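You operate a simulated robot arm through the tools that you are given. There is no shell and no other tool.

The job below is to be done with a simulated robot arm. You get a single attempt, and the scene is never put back.

## Task
Take the pink muffin out of the vacuum box and seal the box again.
Fine: let air in at the vent first; the muffin goes on the island.

The check looks at the end state, three seconds after you hand in, the way a careful person would. Anything else that was tipped, shoved, dropped, spilled or broken makes it a failure. A push-on lid holds only when it is set on centred and level and pressed home; a screw cap is set on level and turned clockwise until tight.

## Robot
A 6-joint arm with a two-finger parallel gripper, fixed in place. Base frame: the origin is on the floor under the middle of its stand, x ahead of it, y to its left, z up; the work surface is at about z = 1050. Units: mm, degrees, N and s.
With the tool pointing down near the work surface it reaches from about 100 to 600 mm from the base axis. Its first joint turns from -66.0 to 66.0 degrees. Payload 2.7 kg.
The TCP is the grasp point between the finger pads, 23 mm short of the fingertips. In the tool frame z runs along the fingers and y along their closing line. The gripper opens to 94 mm. The fingers are 38 mm wide and 10 mm thick; the gripper's body (54 by 96 mm) begins 39 mm behind the TCP.
Orientation is told as [roll, pitch, yaw] about the base's x, y, z axes, in that order, counted from this pose: with the fingers straight down and closing along the base's y, the tool's x points along the base's -x, its y along +y and its z along -z.

## Interface
- The arm moves only by the tool send_rows. Its argument "motion" is a list of rows, each a list of 3 entries, a list of its own where there are three numbers: the turn, a rotation vector about the tool's x, y, z in degrees, then the shift along the tool's x, y, z in mm, then the finger opening in mm, from 0 to 94. In form: [[[wx, wy, wz], [x, y, z], jaw], ...]. A call has 1 to 20 rows; each row shifts and turns the commanded pose from where the row before left it, along the tool's axes as they then stand. Rows are played at 5 a second. More than 50 mm and 8.6 degrees between two rows, or a gripper value outside its range, and nothing of the call is played. Where a pose cannot be reached the arm comes as near as it can. A force on the tool above 40 N (or 10 N above the force at the start of the call, whichever is more), or a blocked arm, ends the call early, and 0.2 s more pass. Each finger travels about 45 mm/s and halts on what it meets, pressing with about 33 N; the grip force reading is that of the motor and also rises with nothing between the fingers. The clock runs only during rows and for 0.2 s after the last one: add rows that do not move to give the fingers time. The reply holds the time, the measured pose of the TCP, the force on the tool along the base axes, the opening and the grip force, in the units named above and with some noise, with the torque about the TCP (base axes, N m) and any sound that the robot's microphone picked up, and new pictures: "pictures" is both (left out), scene, wrist or none.
- Cameras (640 x 400 px; columns grow to the right, rows downward): "scene" is fixed at [61.6, -420.2, 1418.6]; the picture's right is [0.87, -0.49, 0.00], its down [-0.21, -0.38, -0.90] and it looks along [0.44, 0.79, -0.43] (base axes); focal length 268 px, centre (320, 200). "wrist" rides on the gripper at [86, 16, -74] in the tool frame; the picture's right is [-0.18, 0.98, 0.00], its down [-0.58, -0.11, -0.81] and it looks along [-0.79, -0.15, 0.59] (tool axes); focal length 243 px, centre (320, 200). There is no depth. A picture from a camera that has moved, and an enlarged one, comes with that camera's place and axes in the base frame and with its lens.
- inspect(camera, box): a new picture of the part [left, top, right, bottom] of that camera's present view, enlarged. The clock stands still meanwhile.
- finish_job(): hands the job in; it is judged then, once.

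Nothing tells you positions but the pictures and the camera data. Unless the task says otherwise, let go and move clear before handing in.

The tools are called after "Call:" as a command line: name --argument value ..., lists and objects as JSON in quotes. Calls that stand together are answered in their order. send_rows: Moves the arm, as the interface text tells. Its arguments: {"type":"object","properties":{"motion":{"type":"array"},"pictures":{"type":"string","enum":["both","scene","wrist","none"]}},"required":["motion"]} The other tools are called the same way: inspect (camera, box) takes an enlarged picture of a part of a camera's view; finish_job () hands the job in.

At the start:

```text
t: 0.0
tcp_pos: [294.0, -7.1, 1355.6]
orientation: [0.0, 0.1, 0.0]
ft_force: [-0.8, -0.3, 0.1]
torque: [-0.01, 0.02, 0.01]
width: 94.2
finger_force: 0.1
```

scene: 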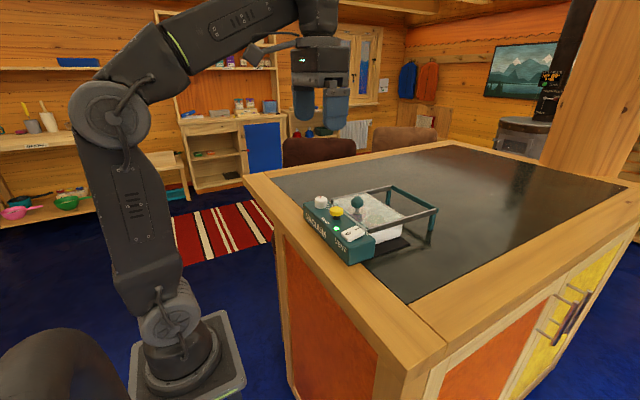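
wrist: 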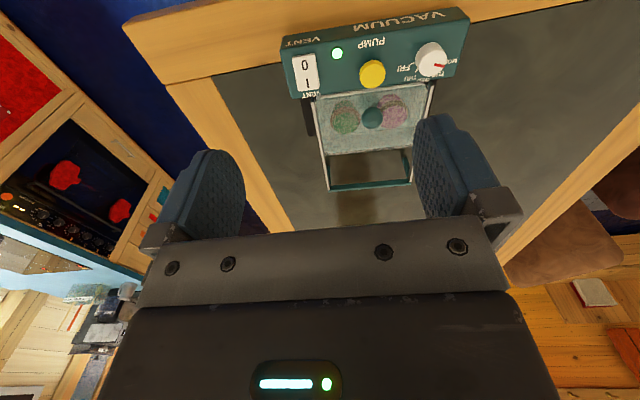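

I see a teal vacuum unit with a vent rocker, a yellow pump button and a dial, and behind it a clear box with a knob on its lid holding two muffins. I'll look closer before moving.

Call:
inspect --camera "scene" --box '[280, 170, 460, 282]'

Call:
inspect --camera "wrist" --box '[260, 0, 490, 144]'

Call:
inspect --camera "wrist" --box '[290, 70, 450, 200]'

```text
3.56 times, centred on (370, 226) of scene
camera zoom: at [61.6, -420.2, 1418.6], right [0.87, -0.49, 0.0], down [-0.21, -0.38, -0.9], along [0.44, 0.79, -0.43], focal length 952 px, centre (142, 108)
```

zoom: 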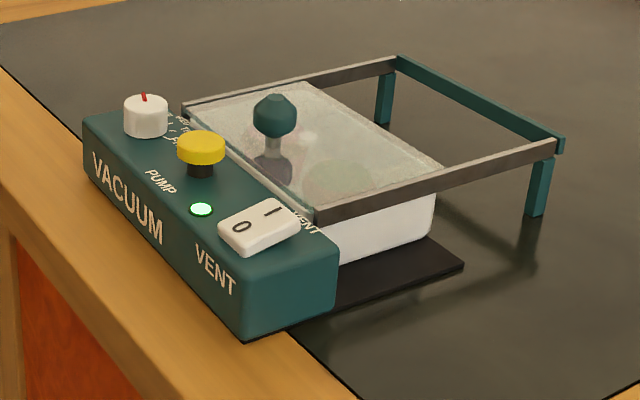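

```text
2.78 times, centred on (375, 72) of wrist
camera zoom: at [207.9, 10.0, 1431.3], right [0.18, 0.98, 0.0], down [0.58, -0.11, 0.81], along [0.79, -0.15, -0.59], focal length 674 px, centre (167, 556)
```

zoom: 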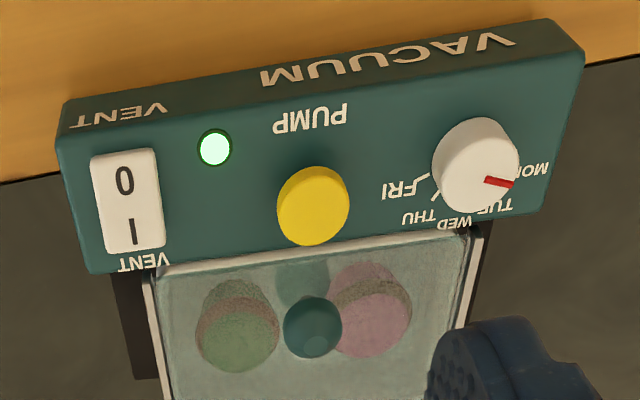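

```text
3.08 times, centred on (370, 135) of wrist
camera zoom: at [207.9, 10.0, 1431.3], right [0.18, 0.98, 0.0], down [0.58, -0.11, 0.81], along [0.79, -0.15, -0.59], focal length 746 px, centre (166, 400)
```

zoom: 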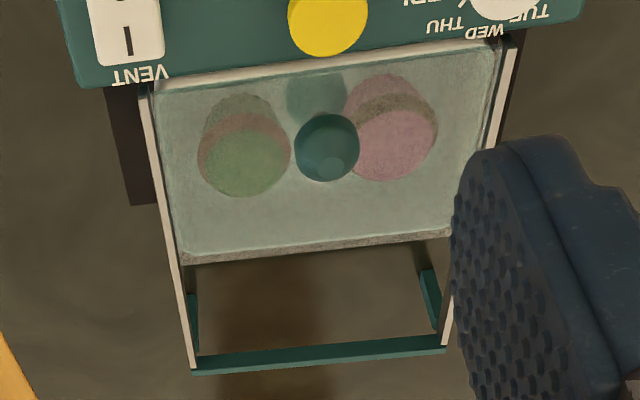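

The lid looks like a plate in rails that run away from the robot, with its knob near the unit. I'll zoom further on the rocker, the rails and the lid edges.

Call:
inspect --camera "scene" --box '[330, 215, 380, 246]'

Call:
inspect --camera "scene" --box '[325, 185, 410, 238]'

Call:
inspect --camera "scene" --box '[380, 180, 445, 245]'

Call:
inspect --camera "wrist" --box '[275, 30, 355, 80]'

Call:
inspect --camera "wrist" --box '[310, 80, 440, 160]'

```text
12.80 times, centred on (355, 230) of scene
camera zoom: at [61.6, -420.2, 1418.6], right [0.87, -0.49, 0.0], down [-0.21, -0.38, -0.9], along [0.44, 0.79, -0.43], focal length 3428 px, centre (-128, -190)
```

zoom: 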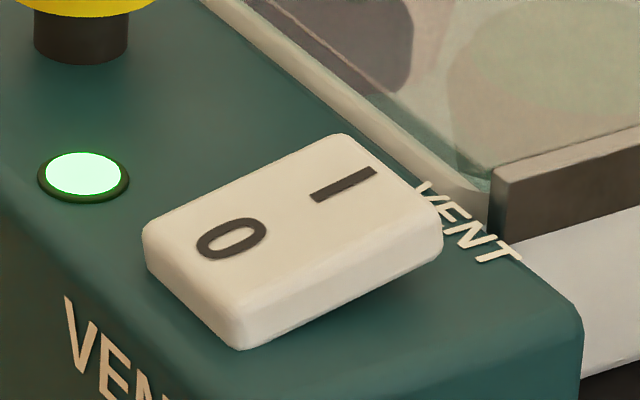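

```text
7.53 times, centred on (368, 212) of scene
camera zoom: at [61.6, -420.2, 1418.6], right [0.87, -0.49, 0.0], down [-0.21, -0.38, -0.9], along [0.44, 0.79, -0.43], focal length 2016 px, centre (-38, 113)
```

zoom: 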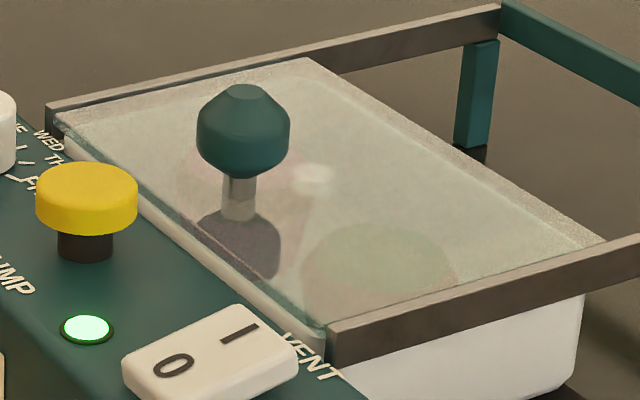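

```text
6.15 times, centred on (412, 212) of scene
camera zoom: at [61.6, -420.2, 1418.6], right [0.87, -0.49, 0.0], down [-0.21, -0.38, -0.9], along [0.44, 0.79, -0.43], focal length 1648 px, centre (-249, 123)
```

zoom: 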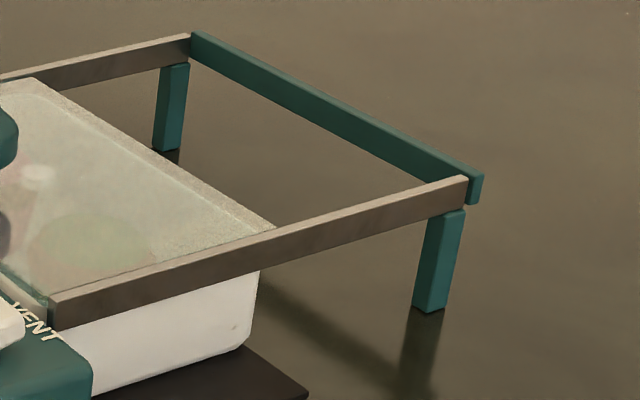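

```text
8.00 times, centred on (315, 55) of wrist
camera zoom: at [207.9, 10.0, 1431.3], right [0.18, 0.98, 0.0], down [0.58, -0.11, 0.81], along [0.79, -0.15, -0.59], focal length 1941 px, centre (360, 1360)
```

zoom: 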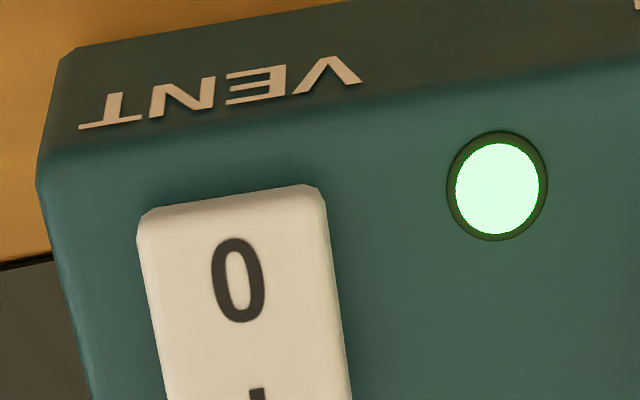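

```text
4.92 times, centred on (375, 120) of wrist
camera zoom: at [207.9, 10.0, 1431.3], right [0.18, 0.98, 0.0], down [0.58, -0.11, 0.81], along [0.79, -0.15, -0.59], focal length 1194 px, centre (49, 594)
```

zoom: 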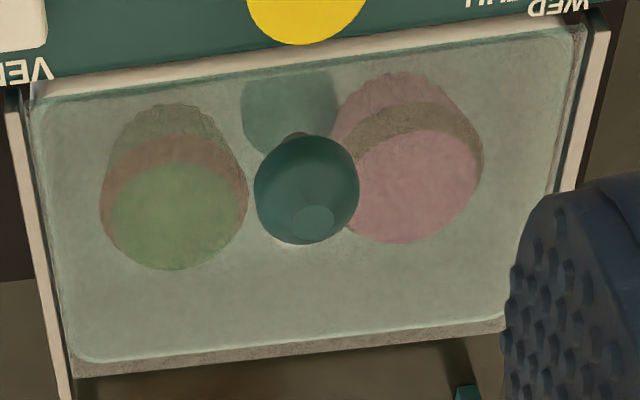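

The I side of the vent rocker (around x 370, y -35, z 1117) is raised, so the vent is shut. The box looks turned about -3° and its lid slides away from me. I'll close the fingers, yaw to about 87° so that the thin side of the fingers faces the rocker, and move above it.

Call:
send_rows --motion '[[[0, 0, -8.5], [0, 0, 0], 0], [[0, 0, -8.5], [0, 0, 0], 0], [[0, 0, -8.5], [0, 0, 0], 0], [[0, 0, -8.5], [0, 0, 0], 0], [[0, 0, -8.5], [0, 0, 0], 0], [[0, 0, -8.5], [0, 0, 0], 0], [[0, 0, -8.5], [0, 0, 0], 0], [[0, 0, -8.5], [0, 0, 0], 0], [[0, 0, -8.5], [0, 0, 0], 0], [[0, 0, -8.5], [0, 0, 0], 0], [[0, 0, -2], [0, 0, 0], 0], [[0, 0, 0], [8, -27.1, 0], 0], [[0, 0, 0], [8, -27.1, 0], 0], [[0, 0, 0], [7.8, -27.2, 0], 0], [[0, 0, 0], [0, 0, 0], 0]]' --pictures "both"

```text
t: 3.2
tcp_pos: [371.2, -35.0, 1347.9]
orientation: [-0.2, 0.1, 87.0]
ft_force: [0.4, 0.0, 0.7]
torque: [-0.02, 0.0, 0.0]
width: 0.1
finger_force: 33.0
out of reach, approached as far as the arm can: row 14
camera wrist: at [351.0, -119.5, 1422.8], right [-0.97, 0.24, 0.0], down [0.14, 0.58, 0.81], along [0.19, 0.78, -0.59], focal length 243 px, centre (320, 200)
```

scene: 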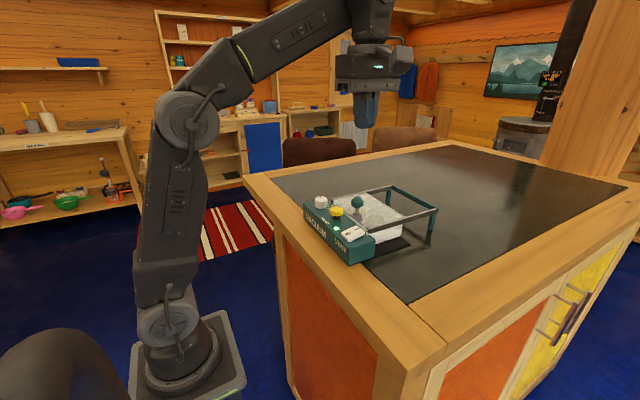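
wrist: 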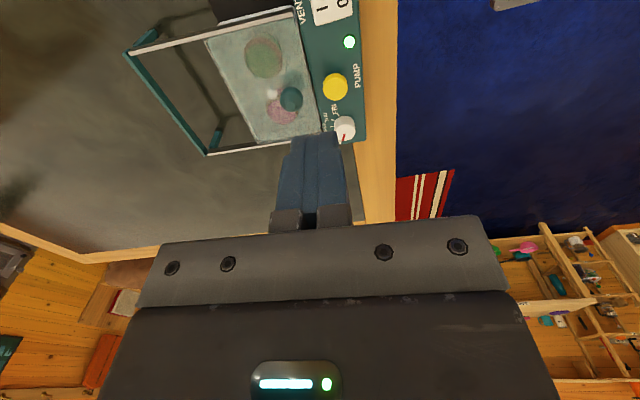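

The arm was at its height limit there, so I'll come down by about 110 mm and check the pose and the view of the rocker.

Call:
send_rows --motion '[[[0, 0, 0], [0, 0, 40], 0], [[0, 0, 0], [0, 0, 40], 0], [[0, 0, 0], [0, 0, 40], 0], [[0, 0, 0], [0, 0, 0], 0]]' --pictures "both"

```text
t: 4.2
tcp_pos: [370.4, -34.6, 1228.6]
orientation: [0.1, 0.0, 87.0]
ft_force: [-0.5, 0.1, -0.4]
torque: [-0.01, 0.01, 0.04]
width: 0.1
finger_force: 32.8
camera wrist: at [351.3, -119.0, 1302.8], right [-0.97, 0.24, 0.0], down [0.14, 0.57, 0.81], along [0.19, 0.78, -0.59], focal length 243 px, centre (320, 200)
```

scene: 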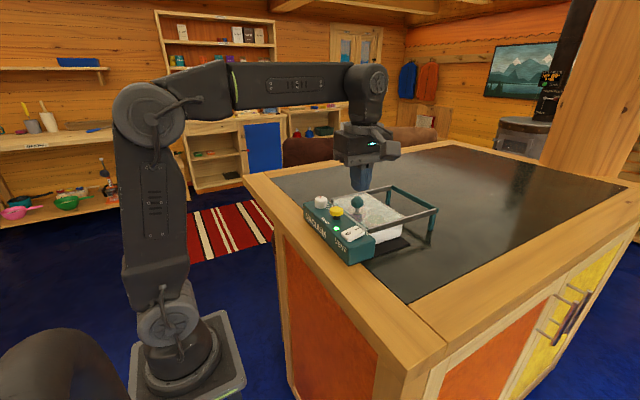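
wrist: 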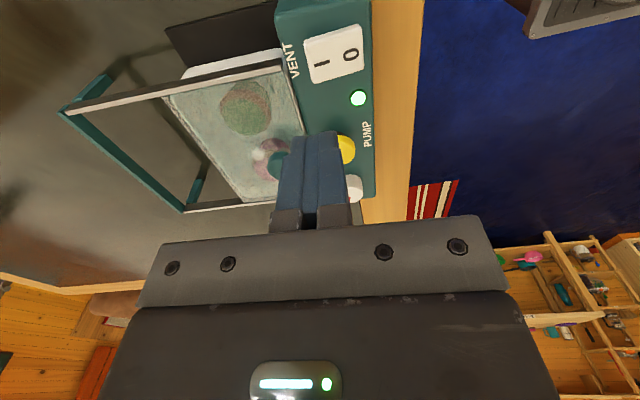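

Call:
inspect --camera "wrist" --box '[260, 0, 388, 80]'

Call:
inspect --camera "wrist" --box '[50, 30, 350, 217]'

Call:
inspect --camera "scene" --box '[300, 160, 460, 260]'

```text
5.00 times, centred on (324, 40) of wrist
camera zoom: at [351.3, -119.0, 1302.8], right [-0.97, 0.24, 0.0], down [0.14, 0.57, 0.81], along [0.19, 0.78, -0.59], focal length 1213 px, centre (300, 1000)
```

zoom: 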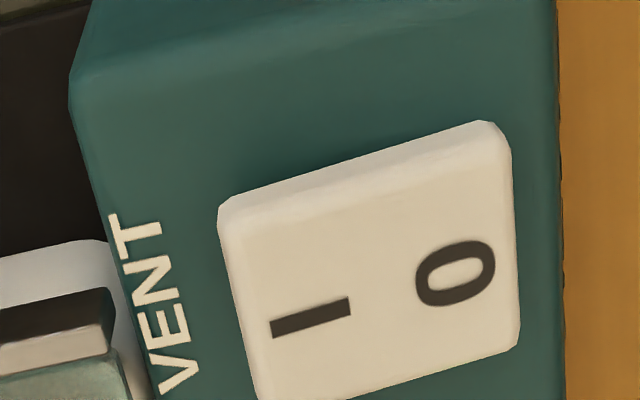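

```text
2.13 times, centred on (200, 124) of wrist
camera zoom: at [351.3, -119.0, 1302.8], right [-0.97, 0.24, 0.0], down [0.14, 0.57, 0.81], along [0.19, 0.78, -0.59], focal length 518 px, centre (576, 363)
```

zoom: 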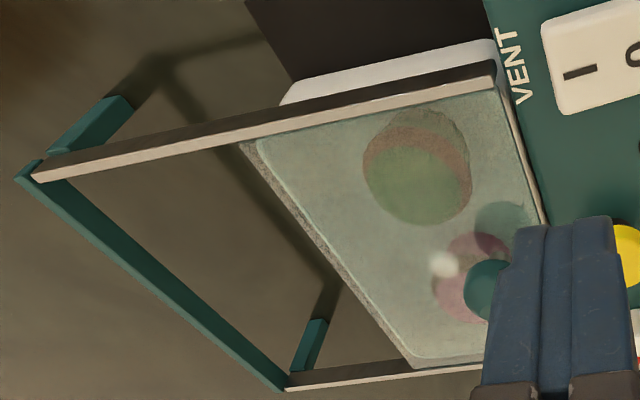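

```text
4.00 times, centred on (380, 210) of scene
camera zoom: at [61.6, -420.2, 1418.6], right [0.87, -0.49, 0.0], down [-0.21, -0.38, -0.9], along [0.44, 0.79, -0.43], focal length 1071 px, centre (80, 160)
```

zoom: 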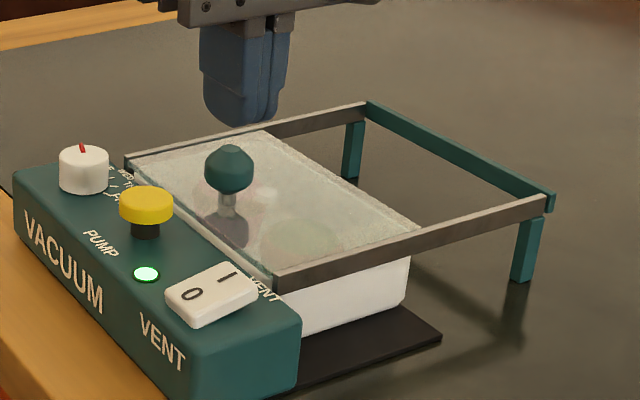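

The rocker spans about x 338–379 and y -52 to -24. I'll move the fingertips over its I end and come down to just above it, then press in small steps.

Call:
send_rows --motion '[[[0, 0, 0], [2.5, -4.4, 30], 0], [[0, 0, 0], [0, 0, 30], 0], [[0, 0, 0], [0, 0, 14], 0], [[0, 0, 0], [0, 0, 4], 0], [[0, 0, 0], [0, 0, 2], 0], [[0, 0, 0], [0, 0, 2], 0], [[0, 0, 0], [0, 0, 2], 0]]' --pictures "both"

```text
t: 5.8
tcp_pos: [374.4, -36.8, 1144.4]
orientation: [0.1, 0.0, 87.0]
ft_force: [-0.3, -0.7, -1.2]
torque: [0.03, 0.01, 0.03]
width: 0.1
finger_force: 32.7
camera wrist: at [355.5, -122.3, 1219.1], right [-0.97, 0.24, 0.0], down [0.14, 0.57, 0.81], along [0.19, 0.78, -0.59], focal length 243 px, centre (320, 200)
```

scene: 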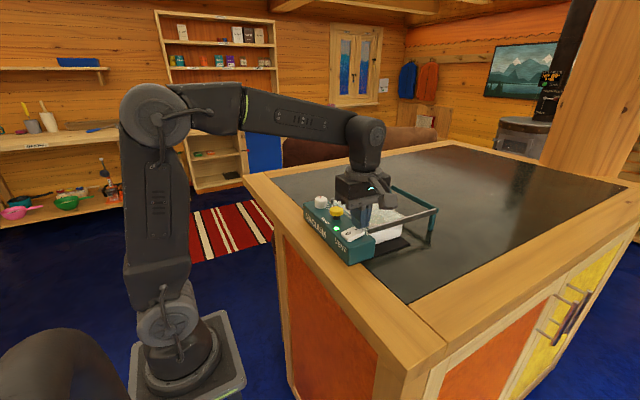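
wrist: 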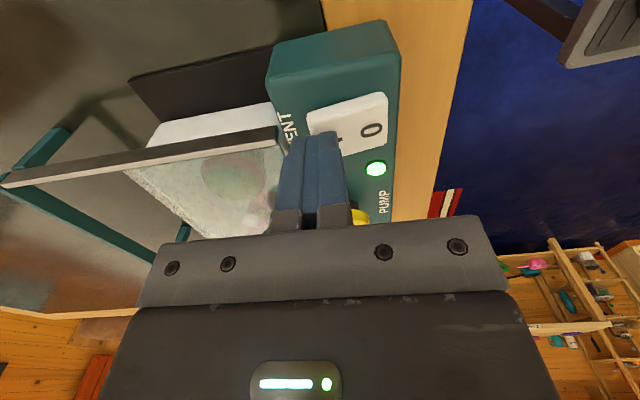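

Call:
inspect --camera "wrist" --box '[240, 70, 432, 190]'

Call:
inspect --camera "scene" --box '[320, 190, 400, 240]'

```text
3.33 times, centred on (336, 130) of wrist
camera zoom: at [355.5, -122.3, 1219.1], right [-0.97, 0.24, 0.0], down [0.14, 0.57, 0.81], along [0.19, 0.78, -0.59], focal length 809 px, centre (267, 433)
```

zoom: 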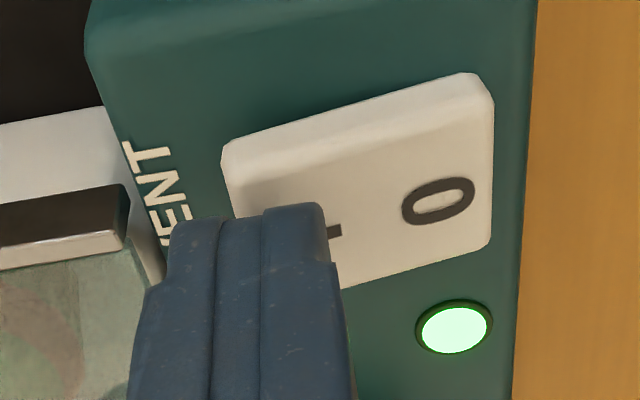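

```text
8.00 times, centred on (360, 215) of scene
camera zoom: at [61.6, -420.2, 1418.6], right [0.87, -0.49, 0.0], down [-0.21, -0.38, -0.9], along [0.44, 0.79, -0.43], focal length 2142 px, centre (0, 80)
```

zoom: 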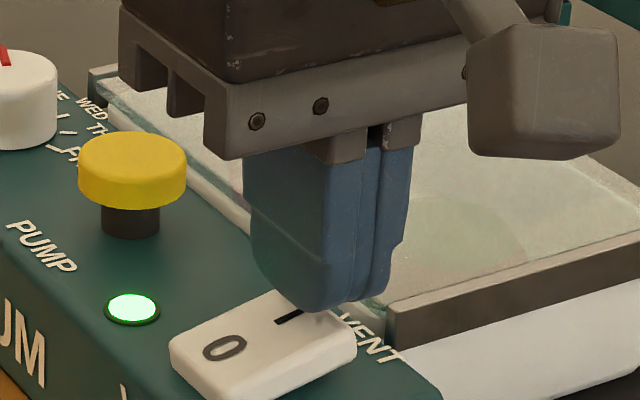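

The fingertips are just above the I mark. Now I press down in small steps, watching force and sound.

Call:
send_rows --motion '[[[0, 0, 0], [0, 0, 2], 0], [[0, 0, 0], [0, 0, 2], 0], [[0, 0, 0], [0, 0, 2], 0], [[0, 0, 0], [0, 0, 1], 0], [[0, 0, 0], [0, 0, 0], 0]]' --pictures "none"

Call:
inspect --camera "wrist" --box '[240, 70, 432, 190]'

```text
t: 7.0
tcp_pos: [375.5, -37.4, 1137.6]
orientation: [0.0, 0.0, 87.0]
ft_force: [2.4, -0.3, 3.6]
torque: [-0.02, -0.01, -0.01]
width: 0.0
finger_force: 33.1
```

```text
3.33 times, centred on (336, 130) of wrist
camera zoom: at [355.6, -122.2, 1211.9], right [-0.97, 0.24, 0.0], down [0.14, 0.57, 0.81], along [0.19, 0.78, -0.59], focal length 809 px, centre (267, 433)
```

zoom: 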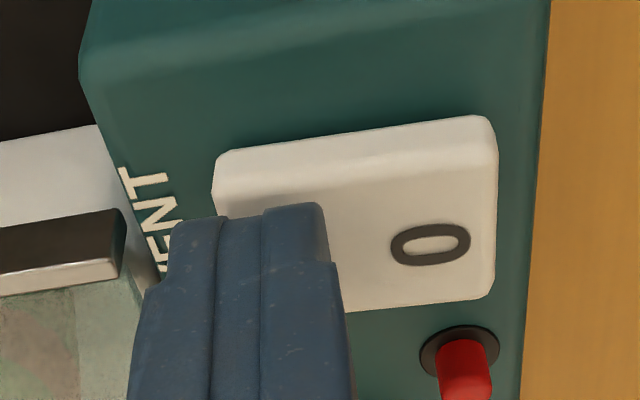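

The rocker is going over and the green vacuum indicator has popped up as a red pin. I'll press a little more to be sure it latches.

Call:
send_rows --motion '[[[0, 0, 0], [0, 0, 1], 0], [[0, 0, 0], [0, 0, 1], 0], [[0, 0, 0], [0, 0, 1], 0], [[0, 0, 0], [0, 0, 0], 0]]' --pictures "none"

Call:
inspect --camera "wrist" --box '[240, 70, 432, 190]'

Call:
inspect --camera "scene" --box '[320, 190, 400, 240]'

```text
t: 8.0
tcp_pos: [375.0, -37.2, 1136.4]
orientation: [-0.4, 0.0, 87.0]
ft_force: [9.8, 1.9, 24.0]
torque: [0.01, -0.04, -0.01]
width: 0.1
finger_force: 32.7
```

```text
3.33 times, centred on (336, 130) of wrist
camera zoom: at [355.9, -122.3, 1210.6], right [-0.97, 0.24, -0.01], down [0.13, 0.58, 0.81], along [0.19, 0.78, -0.59], focal length 809 px, centre (267, 433)
```

zoom: 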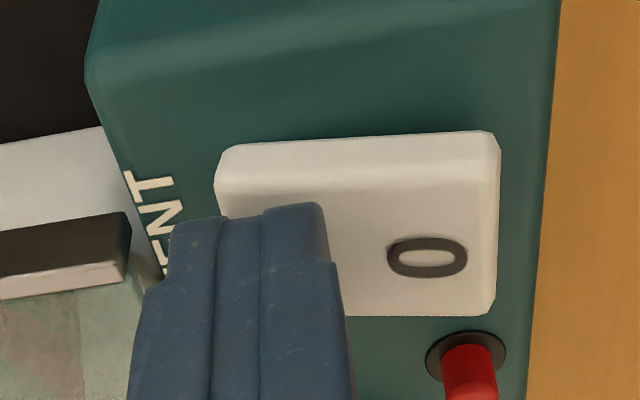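

```text
8.00 times, centred on (360, 215) of scene
camera zoom: at [61.6, -420.1, 1418.6], right [0.87, -0.49, 0.0], down [-0.21, -0.38, -0.9], along [0.44, 0.79, -0.43], focal length 2142 px, centre (0, 80)
```

zoom: 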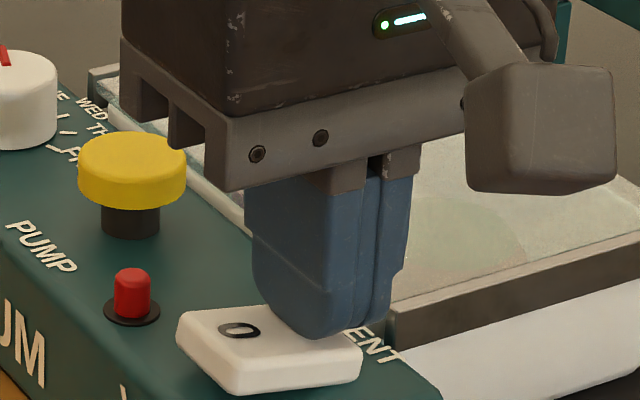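

The vent is pressed fully to I and the indicator has released. I'll lift off and move above the lid knob at about (427, 45) with the fingers partly open.

Call:
send_rows --motion '[[[0, 0, 0], [0, 0, -4], 0], [[0, 0, 0], [0, 0, -16], 0], [[0, 0, 0], [0, 0, -40], 0], [[0, 0, 0], [-28.3, -15.9, 0], 46], [[0, 0, 0], [-28.3, -15.9, 0], 46], [[0, 0, 0], [-28.2, -15.8, 0], 46], [[0, 0, 0], [0, 0, 0], 46]]' --pictures "both"

Call:
inspect --camera "wrist" --box '[200, 60, 440, 210]'

Call:
inspect --camera "scene" --box '[310, 170, 430, 245]'

```text
t: 9.6
tcp_pos: [426.3, 44.6, 1194.0]
orientation: [0.0, 0.0, 87.0]
ft_force: [0.2, -0.8, 0.4]
torque: [0.02, 0.01, 0.01]
width: 46.1
finger_force: 0.1
camera wrist: at [407.2, -40.1, 1268.8], right [-0.97, 0.24, 0.0], down [0.14, 0.57, 0.81], along [0.19, 0.78, -0.59], focal length 243 px, centre (320, 200)
```

scene: 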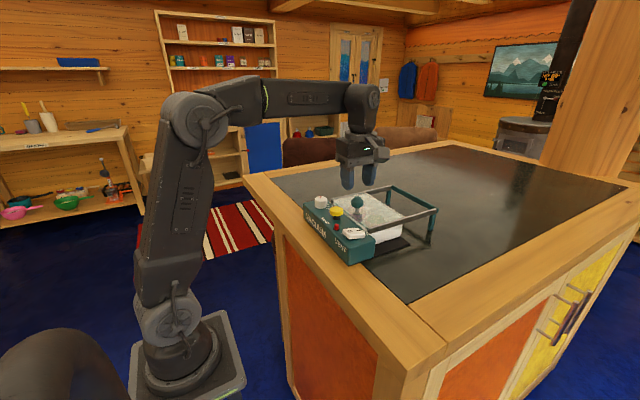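
wrist: 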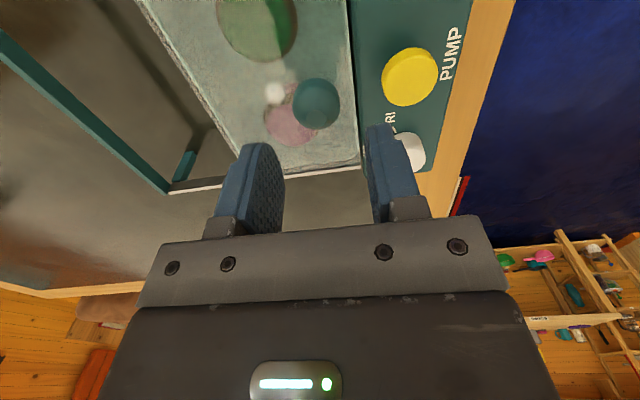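

```text
2.67 times, centred on (320, 135) of wrist
camera zoom: at [407.2, -40.1, 1268.8], right [-0.97, 0.24, 0.0], down [0.14, 0.57, 0.81], along [0.19, 0.78, -0.59], focal length 647 px, centre (320, 373)
```

zoom: 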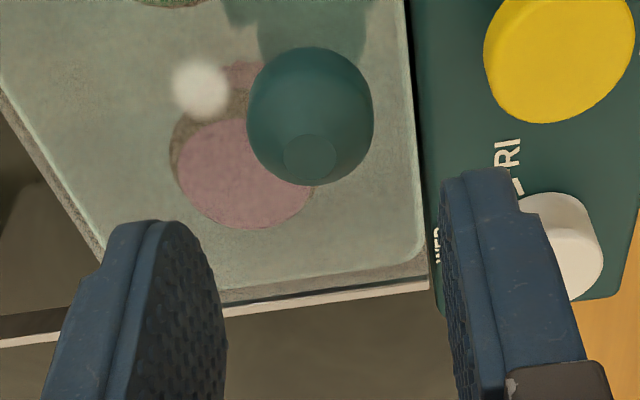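

```text
5.33 times, centred on (370, 208) of scene
camera zoom: at [61.6, -420.2, 1418.6], right [0.87, -0.49, 0.0], down [-0.21, -0.38, -0.9], along [0.44, 0.79, -0.43], focal length 1428 px, centre (53, 160)
```

zoom: 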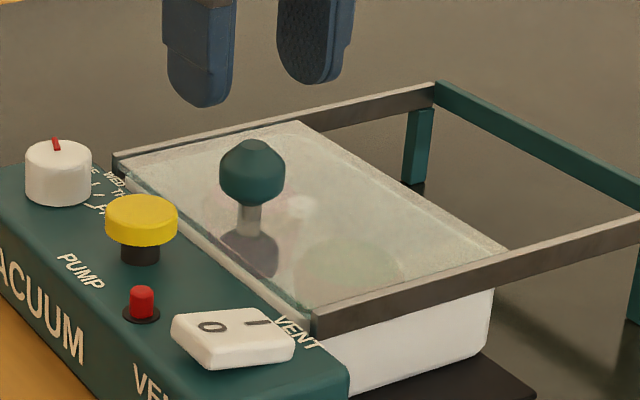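

The knob sits at about (428, 43.5), with its top near z 1149. I'll align over it and come down so that the fingers straddle it.

Call:
send_rows --motion '[[[0, 0, 0], [0.9, -1.7, 20], 46], [[0, 0, 0], [0, 0, 20], 46], [[0, 0, 0], [0, 0, 10], 46], [[0, 0, 0], [0, 0, 5], 46], [[0, 0, 0], [0, 0, 4], 46]]' --pictures "none"

Call:
inspect --camera "wrist" --box '[200, 60, 440, 210]'

Call:
inspect --camera "scene" --box '[310, 170, 430, 245]'

```text
t: 10.8
tcp_pos: [428.7, 42.6, 1135.2]
orientation: [0.0, 0.0, 87.0]
ft_force: [-0.3, -0.7, -0.6]
torque: [0.01, 0.03, 0.03]
width: 46.0
finger_force: 0.0
```

```text
2.67 times, centred on (320, 135) of wrist
camera zoom: at [408.6, -41.1, 1209.9], right [-0.97, 0.24, 0.0], down [0.14, 0.57, 0.81], along [0.19, 0.78, -0.59], focal length 647 px, centre (320, 373)
```

zoom: 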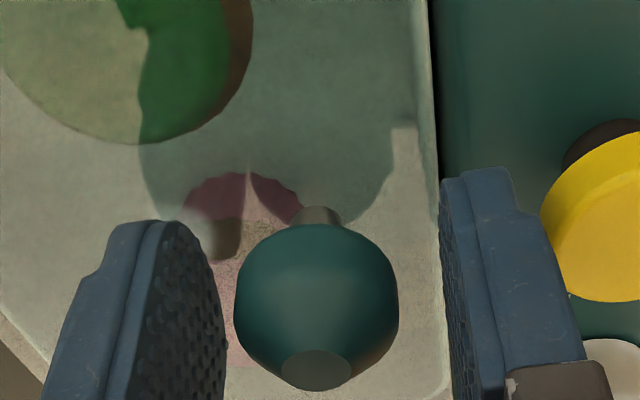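

```text
5.33 times, centred on (370, 208) of scene
camera zoom: at [61.6, -420.2, 1418.6], right [0.87, -0.49, 0.0], down [-0.21, -0.38, -0.9], along [0.44, 0.79, -0.43], focal length 1428 px, centre (53, 160)
```

zoom: 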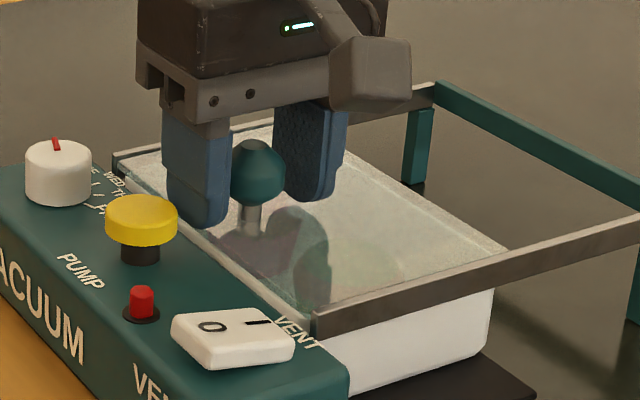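

The fingers straddle the knob with clear space on both sides and away from the pump button. I'll close on it.

Call:
send_rows --motion '[[[0, 0, 0], [0, 0, 0], 30], [[0, 0, 0], [0, 0, 0], 20], [[0, 0, 0], [0, 0, 0], 10], [[0, 0, 0], [0, 0, 0], 10]]' --pictures "none"

Call:
inspect --camera "scene" --box '[310, 170, 430, 245]'

```text
t: 11.8
tcp_pos: [427.4, 42.7, 1135.4]
orientation: [0.0, 0.0, 87.0]
ft_force: [8.6, -0.2, 0.5]
torque: [0.06, -0.17, -0.07]
width: 29.7
finger_force: 33.1
```

```text
5.33 times, centred on (370, 208) of scene
camera zoom: at [61.9, -420.2, 1418.6], right [0.87, -0.49, 0.0], down [-0.21, -0.38, -0.9], along [0.44, 0.79, -0.43], focal length 1428 px, centre (53, 160)
```

zoom: 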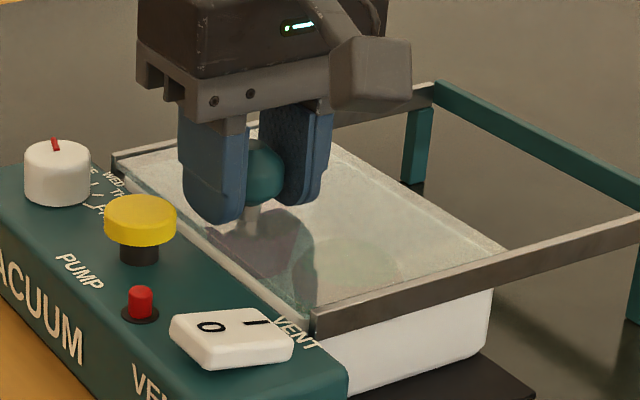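

The knob is gripped at 29.7 mm. Now I'll slide the lid away along the rails, in small steps.

Call:
send_rows --motion '[[[0, 0, 0], [0, -3, 0], 10], [[0, 0, 0], [0, -3, 0], 10], [[0, 0, 0], [0, -4, 0], 10], [[0, 0, 0], [0, -5, 0], 10], [[0, 0, 0], [0, 0, 0], 10]]' --pictures "none"

Call:
inspect --camera "scene" --box '[310, 170, 430, 245]'

```text
t: 13.0
tcp_pos: [443.8, 43.6, 1135.3]
orientation: [0.0, 0.0, 87.0]
ft_force: [-0.5, 0.6, 2.6]
torque: [-0.32, 0.11, -0.04]
width: 29.4
finger_force: 32.9
```

```text
5.33 times, centred on (370, 208) of scene
camera zoom: at [61.5, -420.2, 1418.6], right [0.87, -0.49, 0.0], down [-0.21, -0.38, -0.9], along [0.44, 0.79, -0.43], focal length 1428 px, centre (53, 160)
```

zoom: 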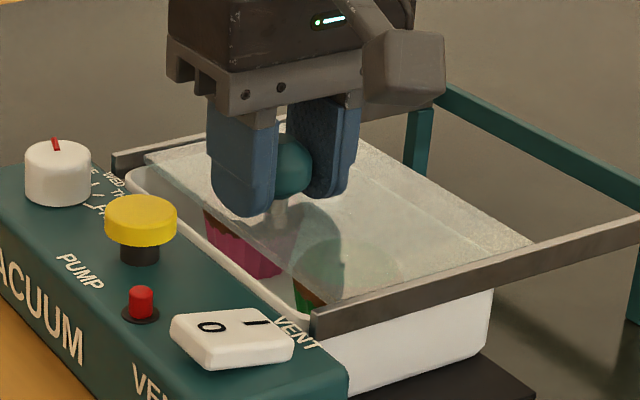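

The lid slides freely. I'll continue toward the far stop.

Call:
send_rows --motion '[[[0, 0, 0], [0, -7, 0], 10], [[0, 0, 0], [0, -7, 0], 10], [[0, 0, 0], [0, -7, 0], 10], [[0, 0, 0], [0, -7, 0], 10], [[0, 0, 0], [0, -7, 0], 10], [[0, 0, 0], [0, -7, 0], 10], [[0, 0, 0], [0, -7, 0], 10], [[0, 0, 0], [0, -7, 0], 10], [[0, 0, 0], [0, 0, 0], 10]]' --pictures "both"

Call:
inspect --camera "scene" --box '[310, 160, 454, 250]'

Call:
inspect --camera "wrist" --box '[100, 0, 500, 250]'

```text
t: 15.0
tcp_pos: [499.5, 40.9, 1136.2]
orientation: [0.0, -0.1, 87.0]
ft_force: [0.4, 10.2, 1.4]
torque: [0.35, 0.08, -0.13]
width: 29.7
finger_force: 33.4
camera wrist: at [479.9, -44.3, 1209.8], right [-0.97, 0.24, 0.0], down [0.14, 0.57, 0.81], along [0.19, 0.78, -0.59], focal length 243 px, centre (320, 200)
```

scene: 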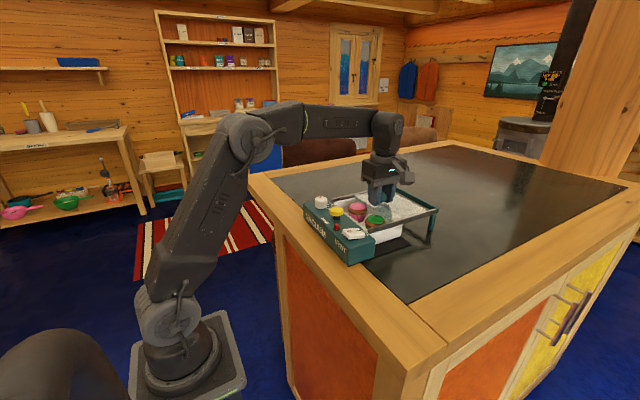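
wrist: 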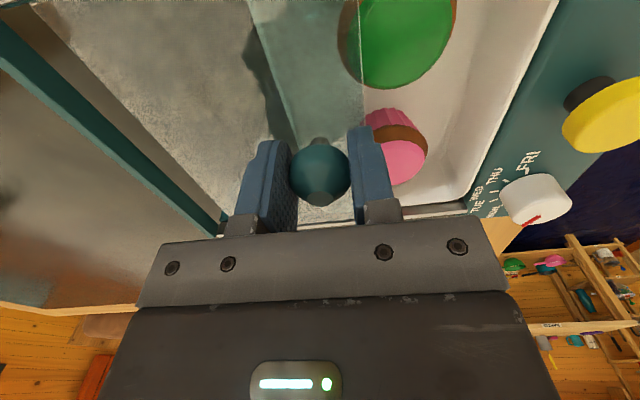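

```text
4.44 times, centred on (382, 205) of scene
camera zoom: at [61.6, -419.9, 1418.7], right [0.87, -0.49, 0.0], down [-0.21, -0.38, -0.9], along [0.44, 0.79, -0.43], focal length 1190 px, centre (44, 178)
```

zoom: 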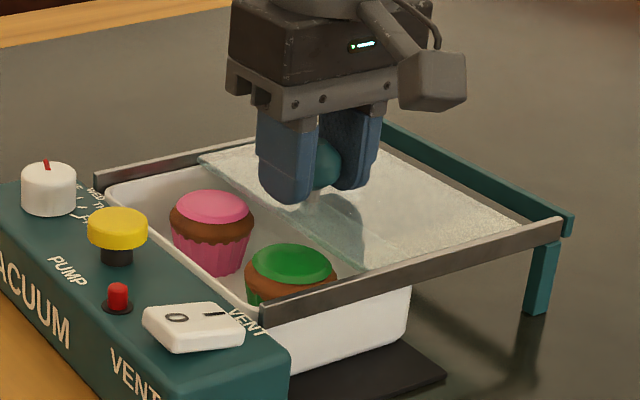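

```text
1.60 times, centred on (300, 125) of wrist
camera zoom: at [479.9, -44.3, 1209.8], right [-0.97, 0.24, 0.0], down [0.14, 0.57, 0.81], along [0.19, 0.78, -0.59], focal length 388 px, centre (352, 320)
```

zoom: 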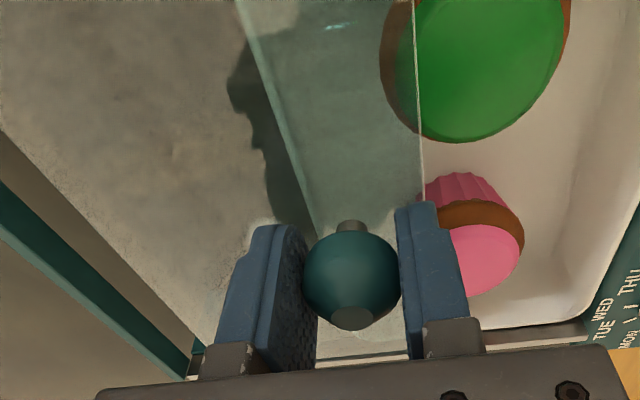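

The lid is nearly open, and a small side force shows I'm drifting about 1 mm sideways. I'll correct that and ease the lid to the far stop.

Call:
send_rows --motion '[[[0, 0, 0], [-1, -2, 0], 10], [[0, 0, 0], [-0.5, -3, 0], 10], [[0, 0, 0], [0, -3, 0], 10], [[0, 0, 0], [0, -3, 0], 10], [[0, 0, 0], [0, 0, 0], 10]]' --pictures "none"

Call:
inspect --camera "scene" --box '[310, 160, 454, 250]'

```text
t: 16.2
tcp_pos: [510.3, 39.1, 1135.8]
orientation: [0.0, 0.1, 86.9]
ft_force: [-0.5, -4.3, 0.1]
torque: [-0.17, 0.03, -0.08]
width: 29.7
finger_force: 33.4
```

```text
4.44 times, centred on (382, 205) of scene
camera zoom: at [61.6, -420.4, 1418.6], right [0.87, -0.49, 0.0], down [-0.21, -0.38, -0.9], along [0.44, 0.79, -0.43], focal length 1190 px, centre (44, 178)
```

zoom: 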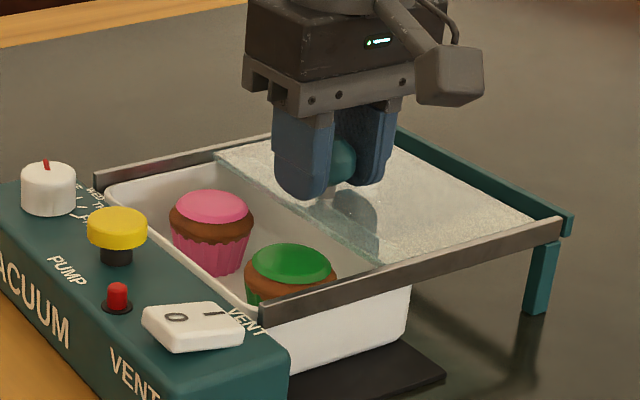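

Call:
send_rows --motion '[[[0, 0, 0], [0.4, -2, 0], 10], [[0, 0, 0], [0, -2, 0], 10], [[0, 0, 0], [0, -2, 0], 10], [[0, 0, 0], [0, -2, 0], 10], [[0, 0, 0], [0, -2, 0], 10], [[0, 0, 0], [0, 0, 0], 10]]' --pictures "none"

Call:
inspect --camera "scene" --box '[310, 160, 454, 250]'

```text
t: 17.6
tcp_pos: [521.1, 38.7, 1136.5]
orientation: [0.1, 0.0, 87.0]
ft_force: [-1.0, -0.9, -0.5]
torque: [-0.47, 0.03, 0.0]
width: 29.5
finger_force: 33.5
```

```text
4.44 times, centred on (382, 205) of scene
camera zoom: at [61.6, -420.2, 1418.6], right [0.87, -0.49, 0.0], down [-0.21, -0.38, -0.9], along [0.44, 0.79, -0.43], focal length 1190 px, centre (44, 178)
```

zoom: 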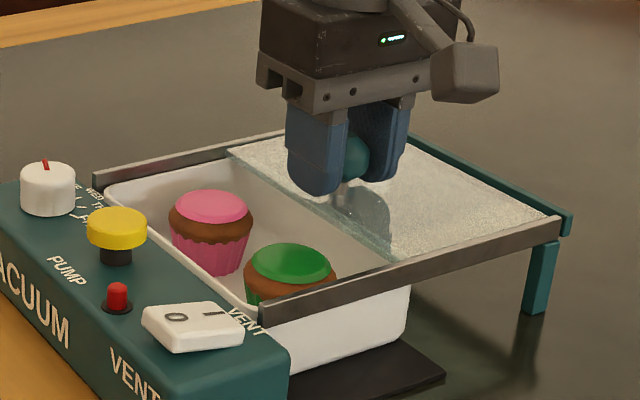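

Call:
send_rows --motion '[[[0, 0, 0], [0, -1.5, 0], 10], [[0, 0, 0], [0, -1.5, 0], 10], [[0, 0, 0], [0, -1.5, 0], 10], [[0, 0, 0], [0, 0, 0], 10]]' --pictures "none"

Call:
inspect --camera "scene" --box '[360, 180, 456, 240]'

```text
t: 18.6
tcp_pos: [525.8, 40.0, 1136.1]
orientation: [-0.1, -0.1, 87.1]
ft_force: [-0.1, 2.6, -0.6]
torque: [0.2, 0.02, -0.02]
width: 29.7
finger_force: 33.0
```

```text
6.67 times, centred on (408, 210) of scene
camera zoom: at [61.6, -420.2, 1418.6], right [0.87, -0.49, 0.0], down [-0.21, -0.38, -0.9], along [0.44, 0.79, -0.43], focal length 1785 px, centre (-267, 133)
```

zoom: 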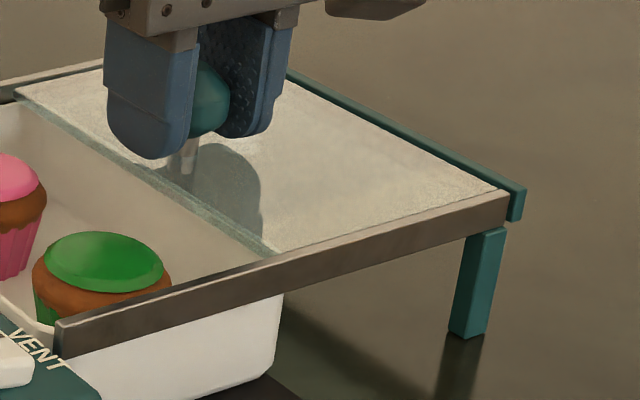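

The lid is at the far stop, about 98 mm out. I'll let go of the knob, lift, and come back over the box to find the pink muffin precisely.

Call:
send_rows --motion '[[[0, 0, 0], [0, 0, 0], 46], [[0, 0, 0], [0, 0, 0], 46], [[0, 0, 0], [0, 0, 0], 46], [[0, 0, 0], [0, 0, -15], 46], [[0, 0, 0], [0, 0, -35], 46], [[0, 0, 0], [0, 0, -35], 70], [[0, 0, 0], [0, 30, 0], 70], [[0, 0, 0], [0, 30, 0], 70], [[0, 0, 0], [0, 0, 0], 70]]' --pictures "both"

Call:
inspect --camera "scene" --box '[320, 175, 432, 245]'

Call:
inspect --camera "wrist" --box '[120, 0, 520, 250]'

```text
t: 20.6
tcp_pos: [462.3, 41.0, 1220.2]
orientation: [-0.1, 0.0, 87.0]
ft_force: [0.5, 0.4, 0.7]
torque: [0.01, 0.02, -0.01]
width: 69.7
finger_force: 0.1
camera wrist: at [444.3, -42.1, 1294.7], right [-0.97, 0.24, 0.0], down [0.14, 0.57, 0.81], along [0.19, 0.78, -0.59], focal length 243 px, centre (320, 200)
```

scene: 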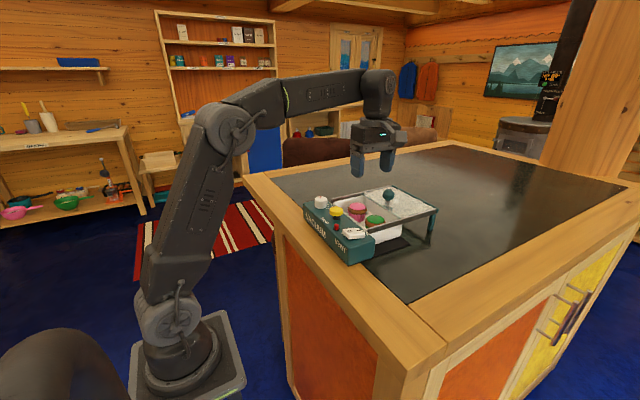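
wrist: 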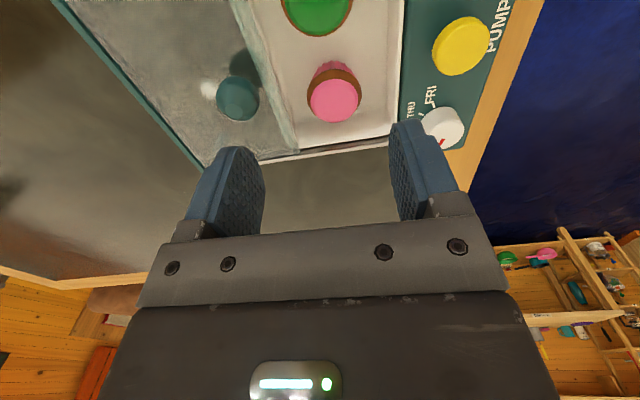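

```text
5.71 times, centred on (376, 210) of scene
camera zoom: at [61.6, -420.2, 1418.6], right [0.87, -0.49, 0.0], down [-0.21, -0.38, -0.9], along [0.44, 0.79, -0.43], focal length 1530 px, centre (0, 143)
```

zoom: 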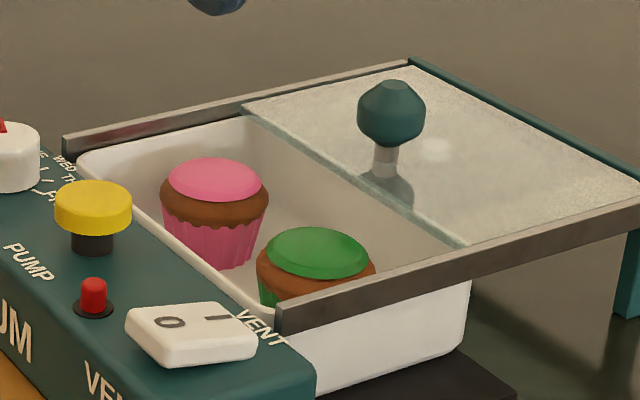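

```text
1.60 times, centred on (320, 125) of wrist
camera zoom: at [444.3, -42.1, 1294.7], right [-0.97, 0.24, 0.0], down [0.14, 0.57, 0.81], along [0.19, 0.78, -0.59], focal length 388 px, centre (320, 320)
```

zoom: 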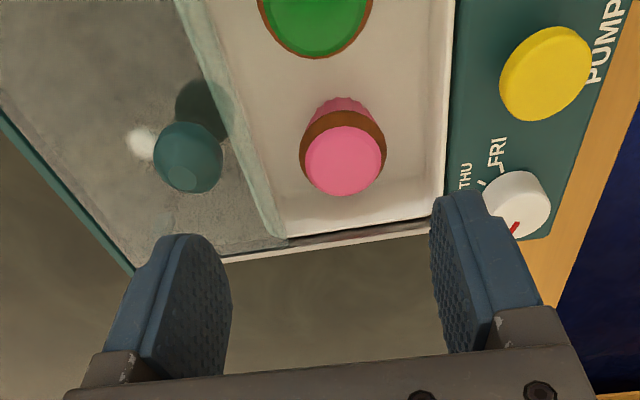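

The pink muffin is at about (459.5, 79). It is about 50 mm across at the cap, with its top near z 1098, and the lid's near edge is now at x ≈ 502. I'll move above it with the fingers open 58 mm, stop just above the box and check alignment.

Call:
send_rows --motion '[[[0, 0, 0], [-18.5, 3.1, 0], 58], [[0, 0, 0], [-18.5, 3.1, 0], 58], [[0, 0, 0], [0, 0, 30], 58], [[0, 0, 0], [0, 0, 30], 58], [[0, 0, 0], [0, 0, 10], 58], [[0, 0, 0], [0, 0, 0], 58]]' --pictures "both"

Call:
inspect --camera "scene" --box '[320, 165, 432, 235]'

Call:
inspect --camera "wrist" --box '[160, 20, 480, 220]'

Call:
send_rows --motion '[[[0, 0, 0], [0, 0, 0], 58]]' --pictures "none"

```text
t: 22.0
tcp_pos: [461.2, 80.4, 1151.3]
orientation: [-0.1, 0.0, 86.9]
ft_force: [-0.3, 0.5, 0.1]
torque: [-0.02, 0.0, -0.03]
width: 57.9
finger_force: 0.1
camera wrist: at [441.1, -4.1, 1225.0], right [-0.97, 0.24, 0.0], down [0.14, 0.57, 0.81], along [0.19, 0.78, -0.59], focal length 243 px, centre (320, 200)
```

scene: 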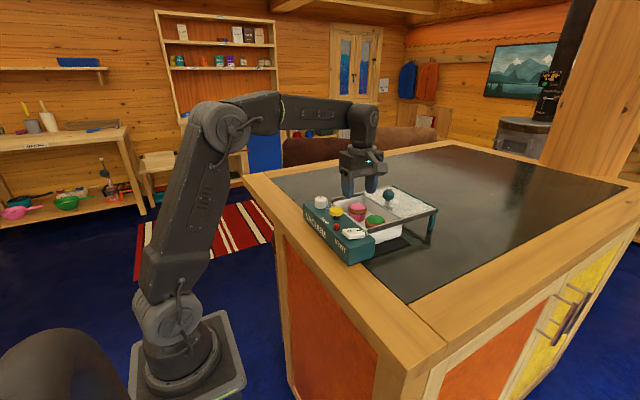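
wrist: 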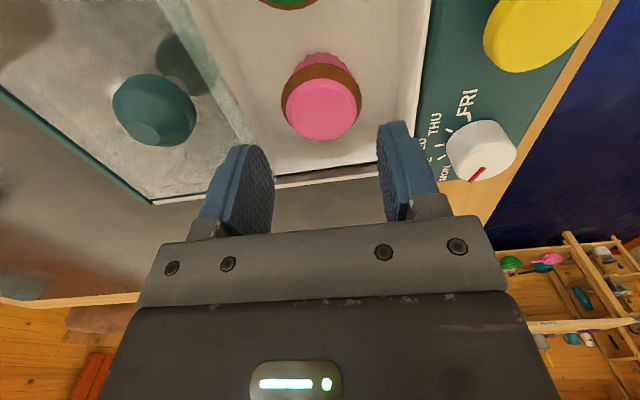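

```text
5.71 times, centred on (376, 200) of scene
camera zoom: at [61.6, -420.2, 1418.6], right [0.87, -0.49, 0.0], down [-0.21, -0.38, -0.9], along [0.44, 0.79, -0.43], focal length 1530 px, centre (0, 200)
```

zoom: 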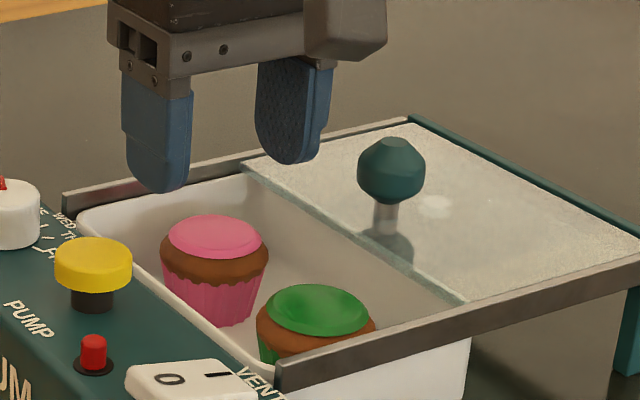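

```text
2.00 times, centred on (320, 120) of wrist
camera zoom: at [441.1, -4.1, 1225.0], right [-0.97, 0.24, 0.0], down [0.14, 0.57, 0.81], along [0.19, 0.78, -0.59], focal length 485 px, centre (320, 360)
```

zoom: 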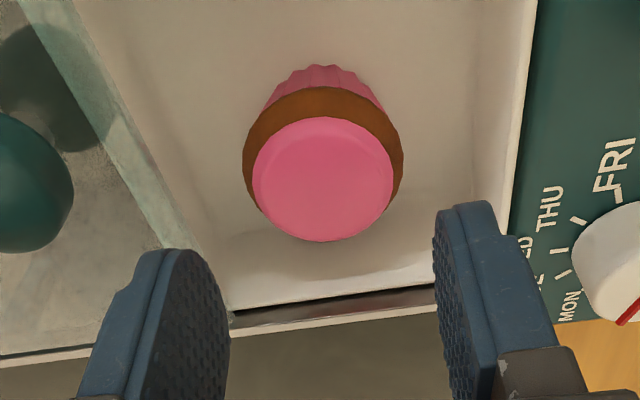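

```text
t: 22.4
tcp_pos: [459.9, 81.4, 1151.3]
orientation: [0.1, 0.0, 87.0]
ft_force: [0.6, 0.2, -0.4]
torque: [0.0, -0.01, 0.03]
width: 57.6
finger_force: 0.1
```

Alignment is close: the muffin is about 1.5–2 mm off the tool centre, and the far finger clears the lid edge by about 4 mm. I'll correct and lower partway, then check again.

Call:
send_rows --motion '[[[0, 0, 0], [1.6, 2.0, 8], 57.5], [[0, 0, 0], [0, 0, 8], 57.5], [[0, 0, 0], [0, 0, 6], 57.5], [[0, 0, 0], [0, 0, 0], 57.5]]' --pictures "none"

Call:
inspect --camera "wrist" --box '[160, 20, 480, 220]'

Call:
inspect --camera "scene" --box '[320, 165, 432, 235]'

```text
t: 23.4
tcp_pos: [459.3, 78.8, 1128.4]
orientation: [0.0, 0.0, 87.0]
ft_force: [0.4, 0.1, 0.4]
torque: [0.01, -0.01, -0.01]
width: 57.4
finger_force: 0.0
```

```text
2.00 times, centred on (320, 120) of wrist
camera zoom: at [439.7, -5.9, 1203.3], right [-0.97, 0.24, 0.0], down [0.14, 0.57, 0.81], along [0.19, 0.78, -0.59], focal length 485 px, centre (320, 360)
```

zoom: 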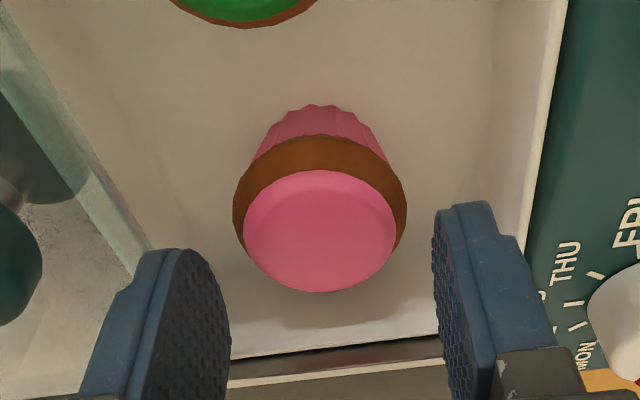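

```text
5.71 times, centred on (376, 200) of scene
camera zoom: at [61.6, -420.2, 1418.6], right [0.87, -0.49, 0.0], down [-0.21, -0.38, -0.9], along [0.44, 0.79, -0.43], focal length 1530 px, centre (0, 200)
```

zoom: 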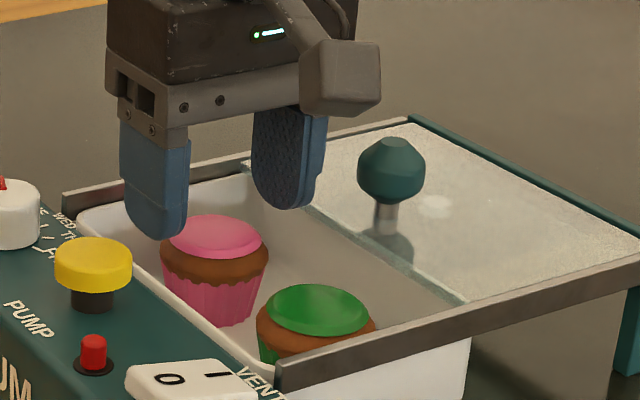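

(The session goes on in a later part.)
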